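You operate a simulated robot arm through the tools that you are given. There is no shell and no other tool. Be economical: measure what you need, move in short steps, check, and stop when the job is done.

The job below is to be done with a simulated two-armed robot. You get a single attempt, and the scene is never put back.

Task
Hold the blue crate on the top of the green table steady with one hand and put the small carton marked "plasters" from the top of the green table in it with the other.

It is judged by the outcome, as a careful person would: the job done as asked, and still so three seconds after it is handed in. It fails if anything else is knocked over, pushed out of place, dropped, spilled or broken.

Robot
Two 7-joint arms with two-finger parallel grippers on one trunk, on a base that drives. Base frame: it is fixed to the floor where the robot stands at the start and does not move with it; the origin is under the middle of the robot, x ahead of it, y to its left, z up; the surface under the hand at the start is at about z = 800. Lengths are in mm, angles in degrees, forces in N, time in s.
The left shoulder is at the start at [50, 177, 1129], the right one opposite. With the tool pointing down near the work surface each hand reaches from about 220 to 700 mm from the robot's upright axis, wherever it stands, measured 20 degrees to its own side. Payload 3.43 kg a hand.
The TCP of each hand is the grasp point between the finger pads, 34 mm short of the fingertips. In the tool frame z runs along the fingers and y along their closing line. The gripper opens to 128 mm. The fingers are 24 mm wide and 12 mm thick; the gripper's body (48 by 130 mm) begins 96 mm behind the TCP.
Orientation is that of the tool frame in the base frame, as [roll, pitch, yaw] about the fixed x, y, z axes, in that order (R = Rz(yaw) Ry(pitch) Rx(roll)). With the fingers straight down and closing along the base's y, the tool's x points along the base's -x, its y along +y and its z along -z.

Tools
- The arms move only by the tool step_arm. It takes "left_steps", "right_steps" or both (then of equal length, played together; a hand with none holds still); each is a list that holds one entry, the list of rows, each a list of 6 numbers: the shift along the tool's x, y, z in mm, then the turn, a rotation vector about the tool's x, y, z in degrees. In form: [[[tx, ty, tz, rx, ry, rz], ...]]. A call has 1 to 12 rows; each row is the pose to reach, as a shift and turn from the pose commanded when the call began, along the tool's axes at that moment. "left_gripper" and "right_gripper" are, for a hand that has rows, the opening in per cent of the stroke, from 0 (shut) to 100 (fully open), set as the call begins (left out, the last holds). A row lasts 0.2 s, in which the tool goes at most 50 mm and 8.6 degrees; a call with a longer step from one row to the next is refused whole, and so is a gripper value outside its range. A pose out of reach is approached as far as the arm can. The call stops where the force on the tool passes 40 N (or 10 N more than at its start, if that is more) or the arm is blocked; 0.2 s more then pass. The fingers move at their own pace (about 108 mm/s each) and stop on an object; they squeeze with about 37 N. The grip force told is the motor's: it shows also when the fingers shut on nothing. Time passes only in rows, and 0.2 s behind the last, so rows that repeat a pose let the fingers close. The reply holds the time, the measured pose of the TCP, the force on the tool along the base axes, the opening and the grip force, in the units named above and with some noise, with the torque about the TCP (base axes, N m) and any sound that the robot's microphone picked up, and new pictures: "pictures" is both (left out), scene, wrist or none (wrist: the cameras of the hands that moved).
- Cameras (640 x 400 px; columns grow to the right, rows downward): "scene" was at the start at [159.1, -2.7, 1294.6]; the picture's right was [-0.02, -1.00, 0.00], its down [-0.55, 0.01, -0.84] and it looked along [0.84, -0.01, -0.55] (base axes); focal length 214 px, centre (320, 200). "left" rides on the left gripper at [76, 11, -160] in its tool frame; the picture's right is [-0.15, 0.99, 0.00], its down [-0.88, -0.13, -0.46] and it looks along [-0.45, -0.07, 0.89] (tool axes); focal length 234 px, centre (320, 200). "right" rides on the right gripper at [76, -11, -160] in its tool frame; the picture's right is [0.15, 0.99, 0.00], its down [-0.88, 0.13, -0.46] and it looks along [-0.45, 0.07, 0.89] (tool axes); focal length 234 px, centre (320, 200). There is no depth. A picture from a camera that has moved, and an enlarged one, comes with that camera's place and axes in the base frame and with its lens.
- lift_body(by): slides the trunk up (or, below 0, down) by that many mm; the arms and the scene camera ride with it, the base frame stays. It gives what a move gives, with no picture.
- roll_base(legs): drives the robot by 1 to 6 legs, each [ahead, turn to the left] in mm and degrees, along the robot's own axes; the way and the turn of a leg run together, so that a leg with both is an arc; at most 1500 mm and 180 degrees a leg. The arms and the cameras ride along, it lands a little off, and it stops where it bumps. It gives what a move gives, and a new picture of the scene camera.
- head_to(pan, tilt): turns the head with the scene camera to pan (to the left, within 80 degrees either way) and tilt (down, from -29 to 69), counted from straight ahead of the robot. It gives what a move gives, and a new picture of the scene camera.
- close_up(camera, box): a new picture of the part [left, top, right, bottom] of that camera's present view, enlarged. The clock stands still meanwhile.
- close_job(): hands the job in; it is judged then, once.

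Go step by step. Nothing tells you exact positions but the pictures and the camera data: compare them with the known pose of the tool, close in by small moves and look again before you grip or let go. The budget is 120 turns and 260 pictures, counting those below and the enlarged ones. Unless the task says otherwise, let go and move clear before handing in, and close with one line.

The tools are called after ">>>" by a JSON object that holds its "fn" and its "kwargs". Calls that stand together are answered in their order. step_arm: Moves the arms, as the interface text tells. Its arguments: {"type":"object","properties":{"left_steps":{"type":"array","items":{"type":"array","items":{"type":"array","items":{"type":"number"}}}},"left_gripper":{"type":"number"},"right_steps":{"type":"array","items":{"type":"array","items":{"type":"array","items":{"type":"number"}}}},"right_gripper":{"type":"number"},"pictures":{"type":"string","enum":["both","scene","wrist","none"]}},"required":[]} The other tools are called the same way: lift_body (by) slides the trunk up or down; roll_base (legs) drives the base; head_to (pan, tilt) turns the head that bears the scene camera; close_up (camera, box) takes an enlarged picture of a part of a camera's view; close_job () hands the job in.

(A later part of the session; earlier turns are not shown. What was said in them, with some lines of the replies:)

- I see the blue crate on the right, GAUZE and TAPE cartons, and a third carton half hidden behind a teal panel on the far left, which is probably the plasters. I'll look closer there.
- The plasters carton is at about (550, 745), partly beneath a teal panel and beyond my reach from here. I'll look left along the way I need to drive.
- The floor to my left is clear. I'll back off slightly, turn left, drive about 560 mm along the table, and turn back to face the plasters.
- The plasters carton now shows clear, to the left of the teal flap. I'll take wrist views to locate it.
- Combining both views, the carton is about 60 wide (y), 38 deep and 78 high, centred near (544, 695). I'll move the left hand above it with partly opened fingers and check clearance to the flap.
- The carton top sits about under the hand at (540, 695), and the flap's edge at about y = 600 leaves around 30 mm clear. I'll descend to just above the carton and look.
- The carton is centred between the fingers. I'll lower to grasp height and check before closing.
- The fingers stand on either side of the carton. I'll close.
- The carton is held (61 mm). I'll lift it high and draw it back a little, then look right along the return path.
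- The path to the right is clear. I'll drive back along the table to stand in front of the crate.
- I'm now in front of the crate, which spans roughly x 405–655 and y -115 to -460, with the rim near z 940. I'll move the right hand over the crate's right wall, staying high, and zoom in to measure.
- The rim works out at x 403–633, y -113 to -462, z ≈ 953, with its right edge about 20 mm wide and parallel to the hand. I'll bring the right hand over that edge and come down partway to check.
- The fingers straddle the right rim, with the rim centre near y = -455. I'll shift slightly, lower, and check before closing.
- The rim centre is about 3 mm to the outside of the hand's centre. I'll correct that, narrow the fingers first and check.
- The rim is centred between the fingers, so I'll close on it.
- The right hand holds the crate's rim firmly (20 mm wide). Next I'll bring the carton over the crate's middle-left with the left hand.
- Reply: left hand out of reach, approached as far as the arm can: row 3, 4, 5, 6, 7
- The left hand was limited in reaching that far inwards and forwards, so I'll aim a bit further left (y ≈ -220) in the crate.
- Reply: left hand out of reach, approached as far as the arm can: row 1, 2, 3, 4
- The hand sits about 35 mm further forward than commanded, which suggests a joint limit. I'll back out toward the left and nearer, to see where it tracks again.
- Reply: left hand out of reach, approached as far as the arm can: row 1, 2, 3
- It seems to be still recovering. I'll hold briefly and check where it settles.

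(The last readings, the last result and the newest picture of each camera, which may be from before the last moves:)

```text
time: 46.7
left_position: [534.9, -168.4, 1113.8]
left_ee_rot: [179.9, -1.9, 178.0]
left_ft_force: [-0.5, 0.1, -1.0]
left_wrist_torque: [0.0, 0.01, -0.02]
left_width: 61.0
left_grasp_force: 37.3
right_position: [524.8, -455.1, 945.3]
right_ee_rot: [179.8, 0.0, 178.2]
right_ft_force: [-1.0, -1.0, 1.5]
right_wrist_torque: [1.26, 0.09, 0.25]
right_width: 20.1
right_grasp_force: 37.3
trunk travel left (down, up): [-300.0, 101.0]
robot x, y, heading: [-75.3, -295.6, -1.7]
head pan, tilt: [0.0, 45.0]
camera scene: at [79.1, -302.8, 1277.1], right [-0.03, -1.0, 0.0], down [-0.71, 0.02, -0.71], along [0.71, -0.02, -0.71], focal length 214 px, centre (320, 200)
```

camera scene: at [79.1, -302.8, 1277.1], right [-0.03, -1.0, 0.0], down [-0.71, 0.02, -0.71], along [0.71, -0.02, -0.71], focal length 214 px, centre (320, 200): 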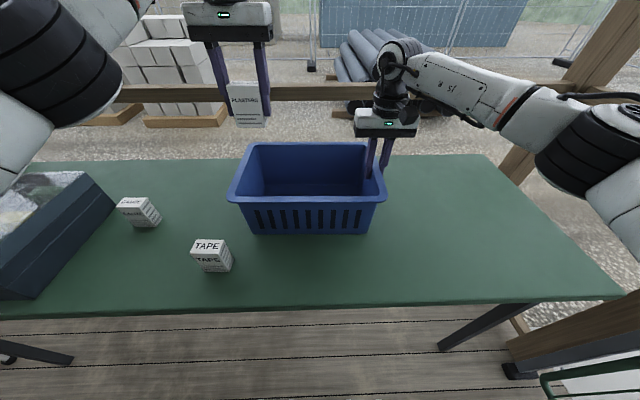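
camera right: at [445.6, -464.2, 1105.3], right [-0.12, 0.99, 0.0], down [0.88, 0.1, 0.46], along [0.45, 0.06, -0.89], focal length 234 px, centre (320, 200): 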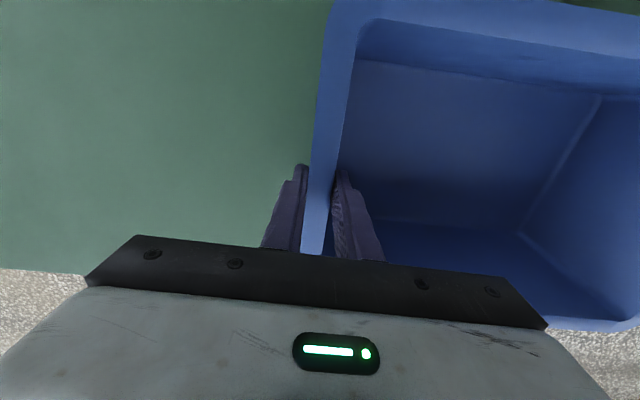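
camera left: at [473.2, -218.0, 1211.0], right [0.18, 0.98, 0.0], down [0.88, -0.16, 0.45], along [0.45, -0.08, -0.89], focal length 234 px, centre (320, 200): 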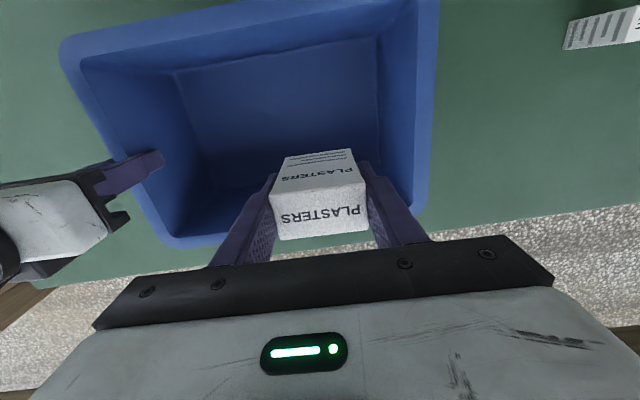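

I'll test small moves from here to learn which direction is limited.

>>> {"fn": "step_arm", "kwargs": {"left_steps": [[[15, 0, 0, 0, 0, 0], [30, 0, 0, 0, 0, 0], [45, 0, 0, 0, 0, 0], [45, 0, 0, 0, 0, 0]]], "pictures": "none"}}

>>> {"fn": "step_arm", "kwargs": {"left_steps": [[[0, -15, 0, 0, 0, 0], [0, -30, 0, 0, 0, 0], [0, -45, 0, 0, 0, 0], [0, -45, 0, 0, 0, 0]]], "pictures": "none"}}

```text
time: 47.7
left_position: [459.4, -168.7, 1111.2]
left_ee_rot: [180.0, 0.0, 178.2]
left_ft_force: [0.3, -0.2, 0.3]
left_wrist_torque: [0.0, 0.01, 0.0]
left_width: 61.3
left_grasp_force: 36.7
left hand out of reach, approached as far as the arm can: row 1
right_position: [522.2, -456.8, 944.7]
right_ee_rot: [179.9, 0.0, 178.2]
right_ft_force: [-0.9, -1.2, 1.2]
right_wrist_torque: [1.32, 0.17, 0.23]
right_width: 20.2
right_grasp_force: 37.0
trunk travel left (down, up): [-300.0, 101.0]
robot x, y, heading: [-70.6, -297.4, -2.0]
head pan, tilt: [0.0, 45.0]
```

```text
time: 48.7
left_position: [459.2, -213.5, 1110.8]
left_ee_rot: [180.0, -0.1, 178.2]
left_ft_force: [-0.1, -0.8, -1.0]
left_wrist_torque: [0.01, 0.01, -0.01]
left_width: 61.1
left_grasp_force: 36.7
right_position: [523.8, -456.9, 946.3]
right_ee_rot: [-180.0, -0.1, 178.3]
right_ft_force: [-0.7, -1.5, 1.4]
right_wrist_torque: [1.35, 0.09, 0.29]
right_width: 20.0
right_grasp_force: 36.9
trunk travel left (down, up): [-300.0, 101.0]
robot x, y, heading: [-68.2, -296.5, -1.7]
head pan, tilt: [0.0, 45.0]
```

At (459, -213) the hand tracks exactly. The crate's inside runs from about x 425 to 610, so placing near x ≈ 480 works. I'll edge forward while lowering to just above rim level.

>>> {"fn": "step_arm", "kwargs": {"left_steps": [[[-5, 0, 30, 0, 0, 0], [-12, 0, 65, 0, 0, 0], [-20, 0, 95, 0, 0, 0], [-20, 0, 95, 0, 0, 0]]]}}

```text
time: 49.7
left_position: [479.7, -213.9, 1016.9]
left_ee_rot: [180.0, 0.0, 178.2]
left_ft_force: [0.5, 0.2, -0.4]
left_wrist_torque: [-0.01, -0.01, 0.0]
left_width: 61.1
left_grasp_force: 36.6
right_position: [523.8, -455.9, 946.7]
right_ee_rot: [180.0, 0.0, 178.1]
right_ft_force: [-0.3, -0.5, 0.9]
right_wrist_torque: [1.36, 0.04, 0.27]
right_width: 20.1
right_grasp_force: 36.5
trunk travel left (down, up): [-300.0, 101.0]
robot x, y, heading: [-69.6, -294.4, -2.1]
head pan, tilt: [0.0, 45.0]
camera scene: at [79.1, -302.8, 1277.1], right [-0.03, -1.0, 0.0], down [-0.71, 0.02, -0.71], along [0.71, -0.02, -0.71], focal length 214 px, centre (320, 200)
camera left: at [404.4, -199.8, 1176.2], right [0.18, 0.98, 0.0], down [0.88, -0.16, 0.46], along [0.45, -0.08, -0.89], focal length 234 px, centre (320, 200)
```

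scene: 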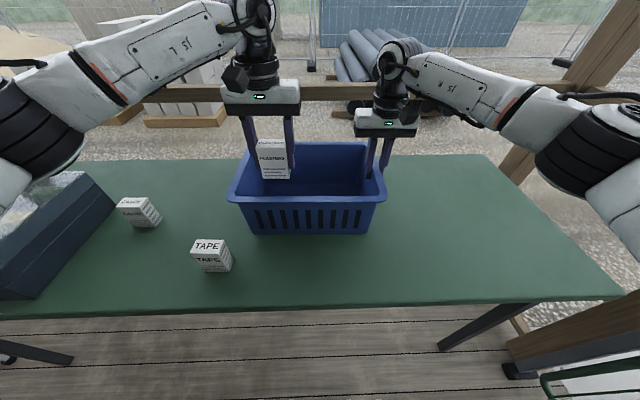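
left: 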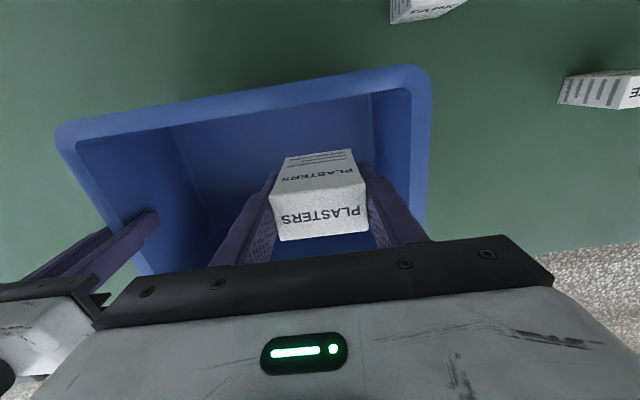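

The arm is now in a good posture. I'll ease a little further to the crate's middle, (503, -226).

>>> {"fn": "step_arm", "kwargs": {"left_steps": [[[-8, -4, 5, 0, 0, 0], [-16, -8, 10, 0, 0, 0], [-24, -12, 15, 0, 0, 0], [-24, -12, 15, 0, 0, 0]]]}}

```text
time: 50.7
left_position: [501.8, -224.9, 1002.3]
left_ee_rot: [179.9, 0.0, 178.2]
left_ft_force: [-0.7, 0.0, -0.1]
left_wrist_torque: [0.01, -0.06, 0.03]
left_width: 61.2
left_grasp_force: 37.3
right_position: [523.7, -456.3, 944.9]
right_ee_rot: [179.9, 0.0, 178.2]
right_ft_force: [0.0, -0.5, 1.2]
right_wrist_torque: [1.33, -0.13, 0.23]
right_width: 20.0
right_grasp_force: 36.6
trunk travel left (down, up): [-300.0, 101.0]
robot x, y, heading: [-73.8, -296.0, -1.7]
head pan, tilt: [0.0, 45.0]
camera scene: at [79.1, -302.8, 1277.1], right [-0.03, -1.0, 0.0], down [-0.71, 0.02, -0.71], along [0.71, -0.02, -0.71], focal length 214 px, centre (320, 200)
camera left: at [426.8, -211.9, 1160.4], right [0.18, 0.98, 0.0], down [0.88, -0.16, 0.46], along [0.45, -0.08, -0.89], focal length 234 px, centre (320, 200)
```

scene: 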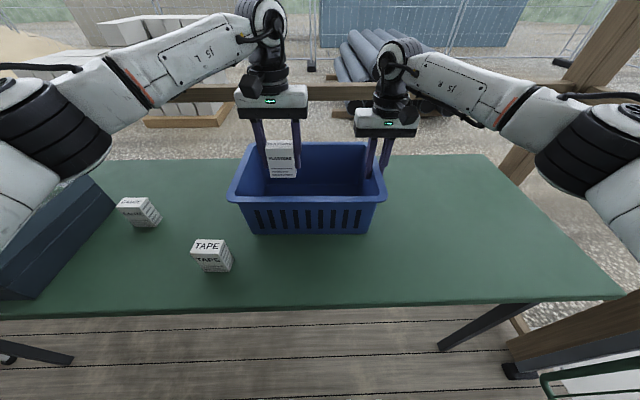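
left: 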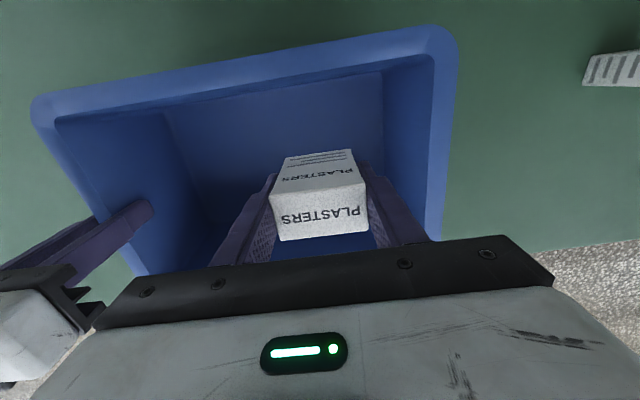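

The carton is well inside the crate's outline. I'll lower it toward the crate's floor.

>>> {"fn": "step_arm", "kwargs": {"left_steps": [[[0, 0, 30, 0, 0, 0], [0, 0, 60, 0, 0, 0], [0, 0, 90, 0, 0, 0], [0, 0, 115, 0, 0, 0], [0, 0, 128, 0, 0, 0], [0, 0, 128, 0, 0, 0]]]}}

```text
time: 52.1
left_position: [501.6, -226.2, 872.7]
left_ee_rot: [-179.9, 0.1, 178.3]
left_ft_force: [-0.7, -0.5, -0.6]
left_wrist_torque: [0.01, -0.01, -0.01]
left_width: 61.3
left_grasp_force: 36.7
right_position: [523.4, -457.2, 946.2]
right_ee_rot: [179.9, 0.0, 178.2]
right_ft_force: [-1.3, -1.2, 2.3]
right_wrist_torque: [1.32, -0.06, 0.21]
right_width: 20.2
right_grasp_force: 36.9
trunk travel left (down, up): [-300.0, 101.0]
robot x, y, heading: [-73.1, -295.4, -1.9]
head pan, tilt: [0.0, 45.0]
camera scene: at [79.1, -302.8, 1277.1], right [-0.03, -1.0, 0.0], down [-0.71, 0.02, -0.71], along [0.71, -0.02, -0.71], focal length 214 px, centre (320, 200)
camera left: at [426.9, -211.9, 1032.8], right [0.18, 0.98, 0.0], down [0.88, -0.16, 0.46], along [0.45, -0.08, -0.89], focal length 234 px, centre (320, 200)
```

scene: 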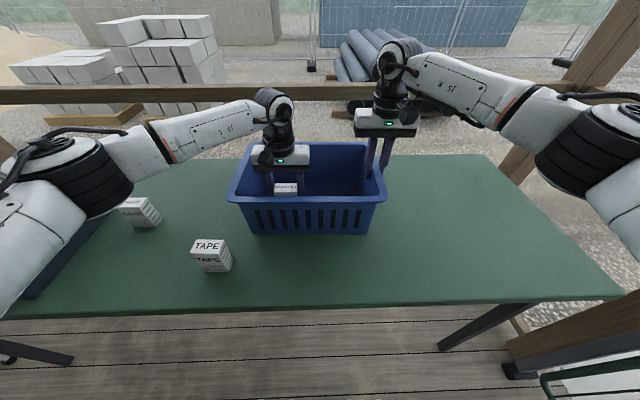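
left: 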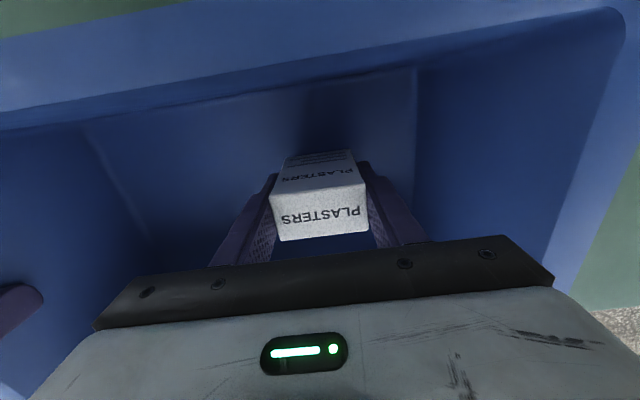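

The carton hangs about 10–15 mm above the floor of the crate. I'll lower slowly in small steps to feel contact.

>>> {"fn": "step_arm", "kwargs": {"left_steps": [[[0, 0, 3, 0, 0, 0], [0, 0, 6, 0, 0, 0], [0, 0, 9, 0, 0, 0], [0, 0, 11, 0, 0, 0], [0, 0, 11, 0, 0, 0]]], "pictures": "none"}}

```text
time: 53.3
left_position: [503.3, -225.8, 861.4]
left_ee_rot: [-179.9, 0.1, 178.4]
left_ft_force: [-0.4, 0.7, -1.0]
left_wrist_torque: [0.0, -0.02, 0.01]
left_width: 61.3
left_grasp_force: 37.2
right_position: [522.5, -455.7, 946.9]
right_ee_rot: [179.9, 0.0, 178.2]
right_ft_force: [-0.3, -1.8, 1.3]
right_wrist_torque: [1.32, -0.04, 0.21]
right_width: 20.2
right_grasp_force: 37.0
trunk travel left (down, up): [-300.0, 101.0]
robot x, y, heading: [-72.3, -296.6, -1.8]
head pan, tilt: [0.0, 45.0]
```

No contact yet. I'll continue in millimetre steps.

>>> {"fn": "step_arm", "kwargs": {"left_steps": [[[0, 0, 1, 0, 0, 0], [0, 0, 2, 0, 0, 0], [0, 0, 3, 0, 0, 0], [0, 0, 4, 0, 0, 0], [0, 0, 4, 0, 0, 0]]], "pictures": "none"}}

```text
time: 54.5
left_position: [502.2, -226.5, 857.7]
left_ee_rot: [179.9, -0.1, 178.3]
left_ft_force: [0.3, -0.4, 0.1]
left_wrist_torque: [-0.01, -0.02, 0.0]
left_width: 61.1
left_grasp_force: 36.7
right_position: [522.3, -456.5, 947.0]
right_ee_rot: [179.8, -0.2, 178.2]
right_ft_force: [-0.9, -1.4, 1.4]
right_wrist_torque: [1.35, -0.07, 0.23]
right_width: 19.8
right_grasp_force: 36.5
trunk travel left (down, up): [-300.0, 101.0]
robot x, y, heading: [-71.1, -295.5, -1.7]
head pan, tilt: [0.0, 45.0]
```

>>> {"fn": "step_arm", "kwargs": {"left_steps": [[[0, 0, 1, 0, 0, 0], [0, 0, 2, 0, 0, 0], [0, 0, 3, 0, 0, 0], [0, 0, 3, 0, 0, 0]]], "pictures": "none"}}

```text
time: 55.5
left_position: [502.4, -226.9, 857.0]
left_ee_rot: [-179.9, 0.2, 178.4]
left_ft_force: [-2.0, 1.1, 20.7]
left_wrist_torque: [0.01, 0.16, -0.01]
left_width: 61.1
left_grasp_force: 37.3
right_position: [523.8, -457.1, 945.9]
right_ee_rot: [179.9, 0.1, 178.2]
right_ft_force: [3.3, 0.3, 0.8]
right_wrist_torque: [1.37, 0.13, -0.06]
right_width: 20.2
right_grasp_force: 37.2
trunk travel left (down, up): [-300.0, 101.0]
robot x, y, heading: [-73.7, -296.6, -2.1]
head pan, tilt: [0.0, 45.0]
```

The carton is on the crate's floor, with 20 N upward now felt. I'll ease off 2 mm and then open the left fingers.

>>> {"fn": "step_arm", "kwargs": {"left_steps": [[[0, 0, -1, 0, 0, 0], [0, 0, -2, 0, 0, 0], [0, 0, -2, 0, 0, 0]]], "pictures": "none"}}

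>>> {"fn": "step_arm", "kwargs": {"left_steps": [[[0, 0, 0, 0, 0, 0], [0, 0, 0, 0, 0, 0], [0, 0, 0, 0, 0, 0]]], "left_gripper": 68, "pictures": "wrist"}}

```text
time: 56.3
left_position: [502.4, -226.0, 856.7]
left_ee_rot: [179.9, 0.2, 178.3]
left_ft_force: [3.0, -1.7, 11.1]
left_wrist_torque: [-0.28, -0.21, 0.06]
left_width: 61.1
left_grasp_force: 37.0
right_position: [521.8, -456.7, 947.6]
right_ee_rot: [179.8, 0.0, 178.3]
right_ft_force: [-2.6, 0.6, -0.2]
right_wrist_torque: [1.3, -0.51, 0.05]
right_width: 20.1
right_grasp_force: 36.5
trunk travel left (down, up): [-300.0, 101.0]
robot x, y, heading: [-72.3, -300.3, -1.9]
head pan, tilt: [0.0, 45.0]
```

```text
time: 57.1
left_position: [502.3, -226.6, 856.2]
left_ee_rot: [-180.0, 0.0, 178.3]
left_ft_force: [-0.8, 0.1, -0.8]
left_wrist_torque: [-0.01, 0.02, -0.01]
left_width: 87.0
left_grasp_force: 0.0
right_position: [522.6, -457.0, 945.7]
right_ee_rot: [179.9, 0.0, 178.2]
right_ft_force: [-0.7, -1.0, 2.5]
right_wrist_torque: [1.49, 0.31, 0.3]
right_width: 19.8
right_grasp_force: 37.5
trunk travel left (down, up): [-300.0, 101.0]
robot x, y, heading: [-73.6, -290.9, -1.5]
head pan, tilt: [0.0, 45.0]
camera left: at [427.1, -212.3, 1016.5], right [0.18, 0.98, 0.0], down [0.88, -0.16, 0.46], along [0.45, -0.08, -0.89], focal length 234 px, centre (320, 200)
```

left: 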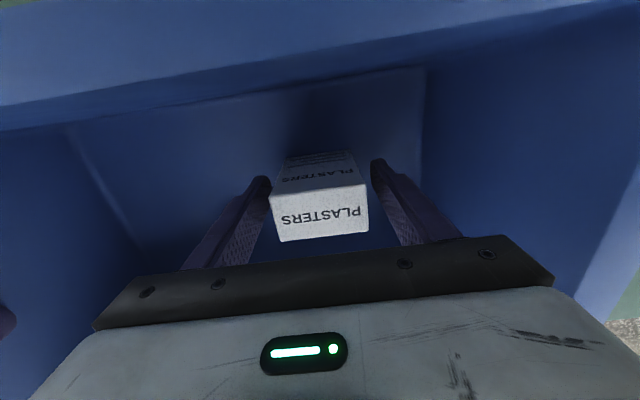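

The carton stands upright on the crate's floor, free of the fingers. I'll raise the left hand straight up, retracing the way it came in.

>>> {"fn": "step_arm", "kwargs": {"left_steps": [[[0, 0, -25, 0, 0, 0], [0, 0, -60, 0, 0, 0], [0, 0, -100, 0, 0, 0], [0, 0, -145, 0, 0, 0], [24, 12, -165, 0, 0, 0], [44, 12, -205, 0, 0, 0], [60, 30, -245, 0, 0, 0], [60, 30, -245, 0, 0, 0]]]}}

```text
time: 58.9
left_position: [444.5, -194.9, 1101.0]
left_ee_rot: [180.0, 0.0, 178.3]
left_ft_force: [0.0, 0.3, -0.7]
left_wrist_torque: [0.03, 0.0, -0.01]
left_width: 87.2
left_grasp_force: 0.0
right_position: [522.8, -456.5, 946.2]
right_ee_rot: [179.9, -0.1, 178.2]
right_ft_force: [0.0, -1.2, 1.7]
right_wrist_torque: [1.4, -0.13, 0.15]
right_width: 20.0
right_grasp_force: 36.9
trunk travel left (down, up): [-300.0, 101.0]
robot x, y, heading: [-68.3, -294.3, -2.0]
head pan, tilt: [0.0, 45.0]
camera scene: at [79.1, -302.9, 1277.1], right [-0.03, -1.0, 0.0], down [-0.71, 0.02, -0.71], along [0.71, -0.02, -0.71], focal length 214 px, centre (320, 200)
camera left: at [368.0, -180.7, 1260.2], right [0.18, 0.98, 0.0], down [0.88, -0.16, 0.46], along [0.45, -0.08, -0.89], focal length 234 px, centre (320, 200)
```

scene: 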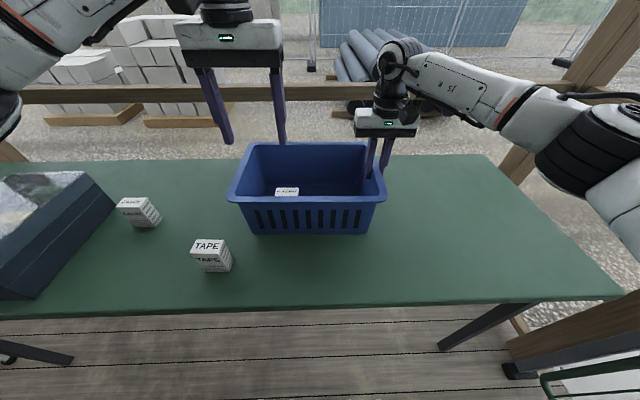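
left: 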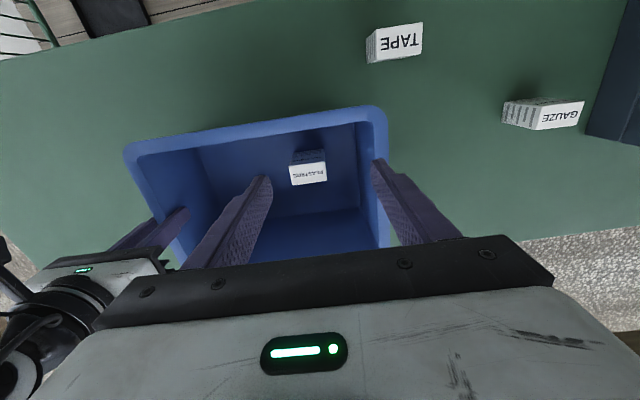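

The carton stands in the crate and the left hand is clear. I'll open the right fingers moderately to let go of the rim.

>>> {"fn": "step_arm", "kwargs": {"right_steps": [[[0, 0, 0, 0, 0, 0], [0, 0, 0, 0, 0, 0], [0, 0, 0, 0, 0, 0]]], "right_gripper": 45, "pictures": "wrist"}}

```text
time: 59.7
left_position: [444.3, -194.0, 1100.6]
left_ee_rot: [-180.0, 0.0, 178.3]
left_ft_force: [-0.2, 0.7, -0.5]
left_wrist_torque: [0.0, -0.02, 0.0]
left_width: 87.0
left_grasp_force: 0.1
right_position: [523.2, -454.5, 945.3]
right_ee_rot: [-180.0, 0.0, 178.1]
right_ft_force: [-0.1, -0.6, -0.1]
right_wrist_torque: [0.0, 0.03, 0.01]
right_width: 57.7
right_grasp_force: 0.1
trunk travel left (down, up): [-300.0, 101.0]
robot x, y, heading: [-72.9, -298.0, -1.7]
head pan, tilt: [0.0, 45.0]
camera right: at [446.1, -464.1, 1104.8], right [-0.12, 0.99, 0.0], down [0.88, 0.1, 0.46], along [0.45, 0.05, -0.89], focal length 234 px, centre (320, 200)
```

right: 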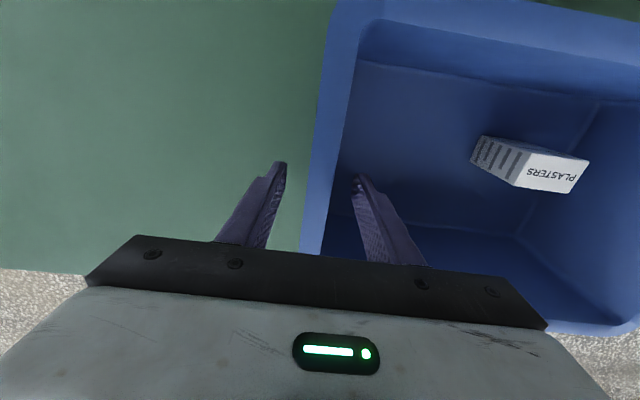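

The rim is free on both sides. I'll raise the right hand straight up.

>>> {"fn": "step_arm", "kwargs": {"right_steps": [[[0, 0, -20, 0, 0, 0], [0, 0, -50, 0, 0, 0], [0, 0, -90, 0, 0, 0], [0, 0, -130, 0, 0, 0], [0, 0, -160, 0, 0, 0], [0, 0, -160, 0, 0, 0]]]}}

```text
time: 61.1
left_position: [443.2, -194.5, 1100.5]
left_ee_rot: [-179.9, 0.0, 178.3]
left_ft_force: [-0.2, -0.3, 0.1]
left_wrist_torque: [0.0, -0.02, 0.01]
left_width: 87.0
left_grasp_force: 0.1
right_position: [522.8, -457.7, 1103.7]
right_ee_rot: [179.9, 0.0, 178.2]
right_ft_force: [-0.1, 0.3, 0.3]
right_wrist_torque: [-0.02, -0.03, -0.01]
right_width: 57.6
right_grasp_force: 0.1
trunk travel left (down, up): [-300.0, 101.0]
robot x, y, heading: [-69.7, -297.6, -1.8]
head pan, tilt: [0.0, 45.0]
camera scene: at [79.4, -302.7, 1277.1], right [-0.03, -1.0, 0.0], down [-0.71, 0.02, -0.71], along [0.71, -0.02, -0.71], focal length 214 px, centre (320, 200)
camera right: at [444.8, -465.5, 1264.3], right [-0.12, 0.99, 0.0], down [0.88, 0.1, 0.46], along [0.45, 0.05, -0.89], focal length 234 px, centre (320, 200)
```

scene: 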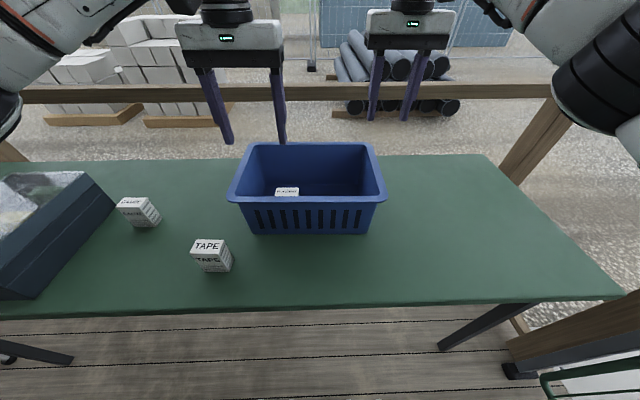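
right: 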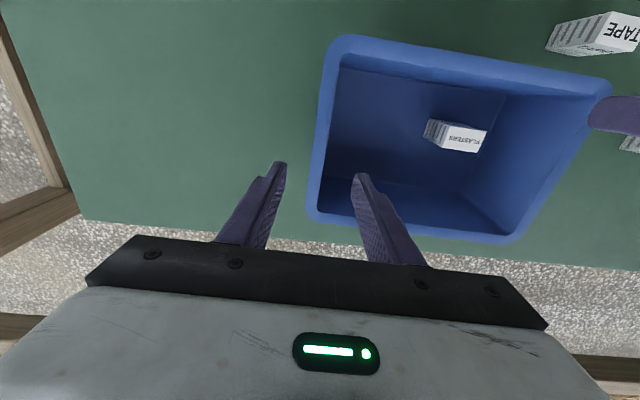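

The plasters carton stands in the crate, which has not moved, nothing else was disturbed, and both hands are clear, so I'm handing in.

>>> {"fn": "close_job", "kwargs": {}}

```text
The job is handed in.
```

The plasters carton is standing upright inside the blue crate. The right hand held the crate's rim while the left hand set the carton down, and both hands then let go and moved clear. In the last pictures the crate had not moved, and the other cartons on the table were where they started.
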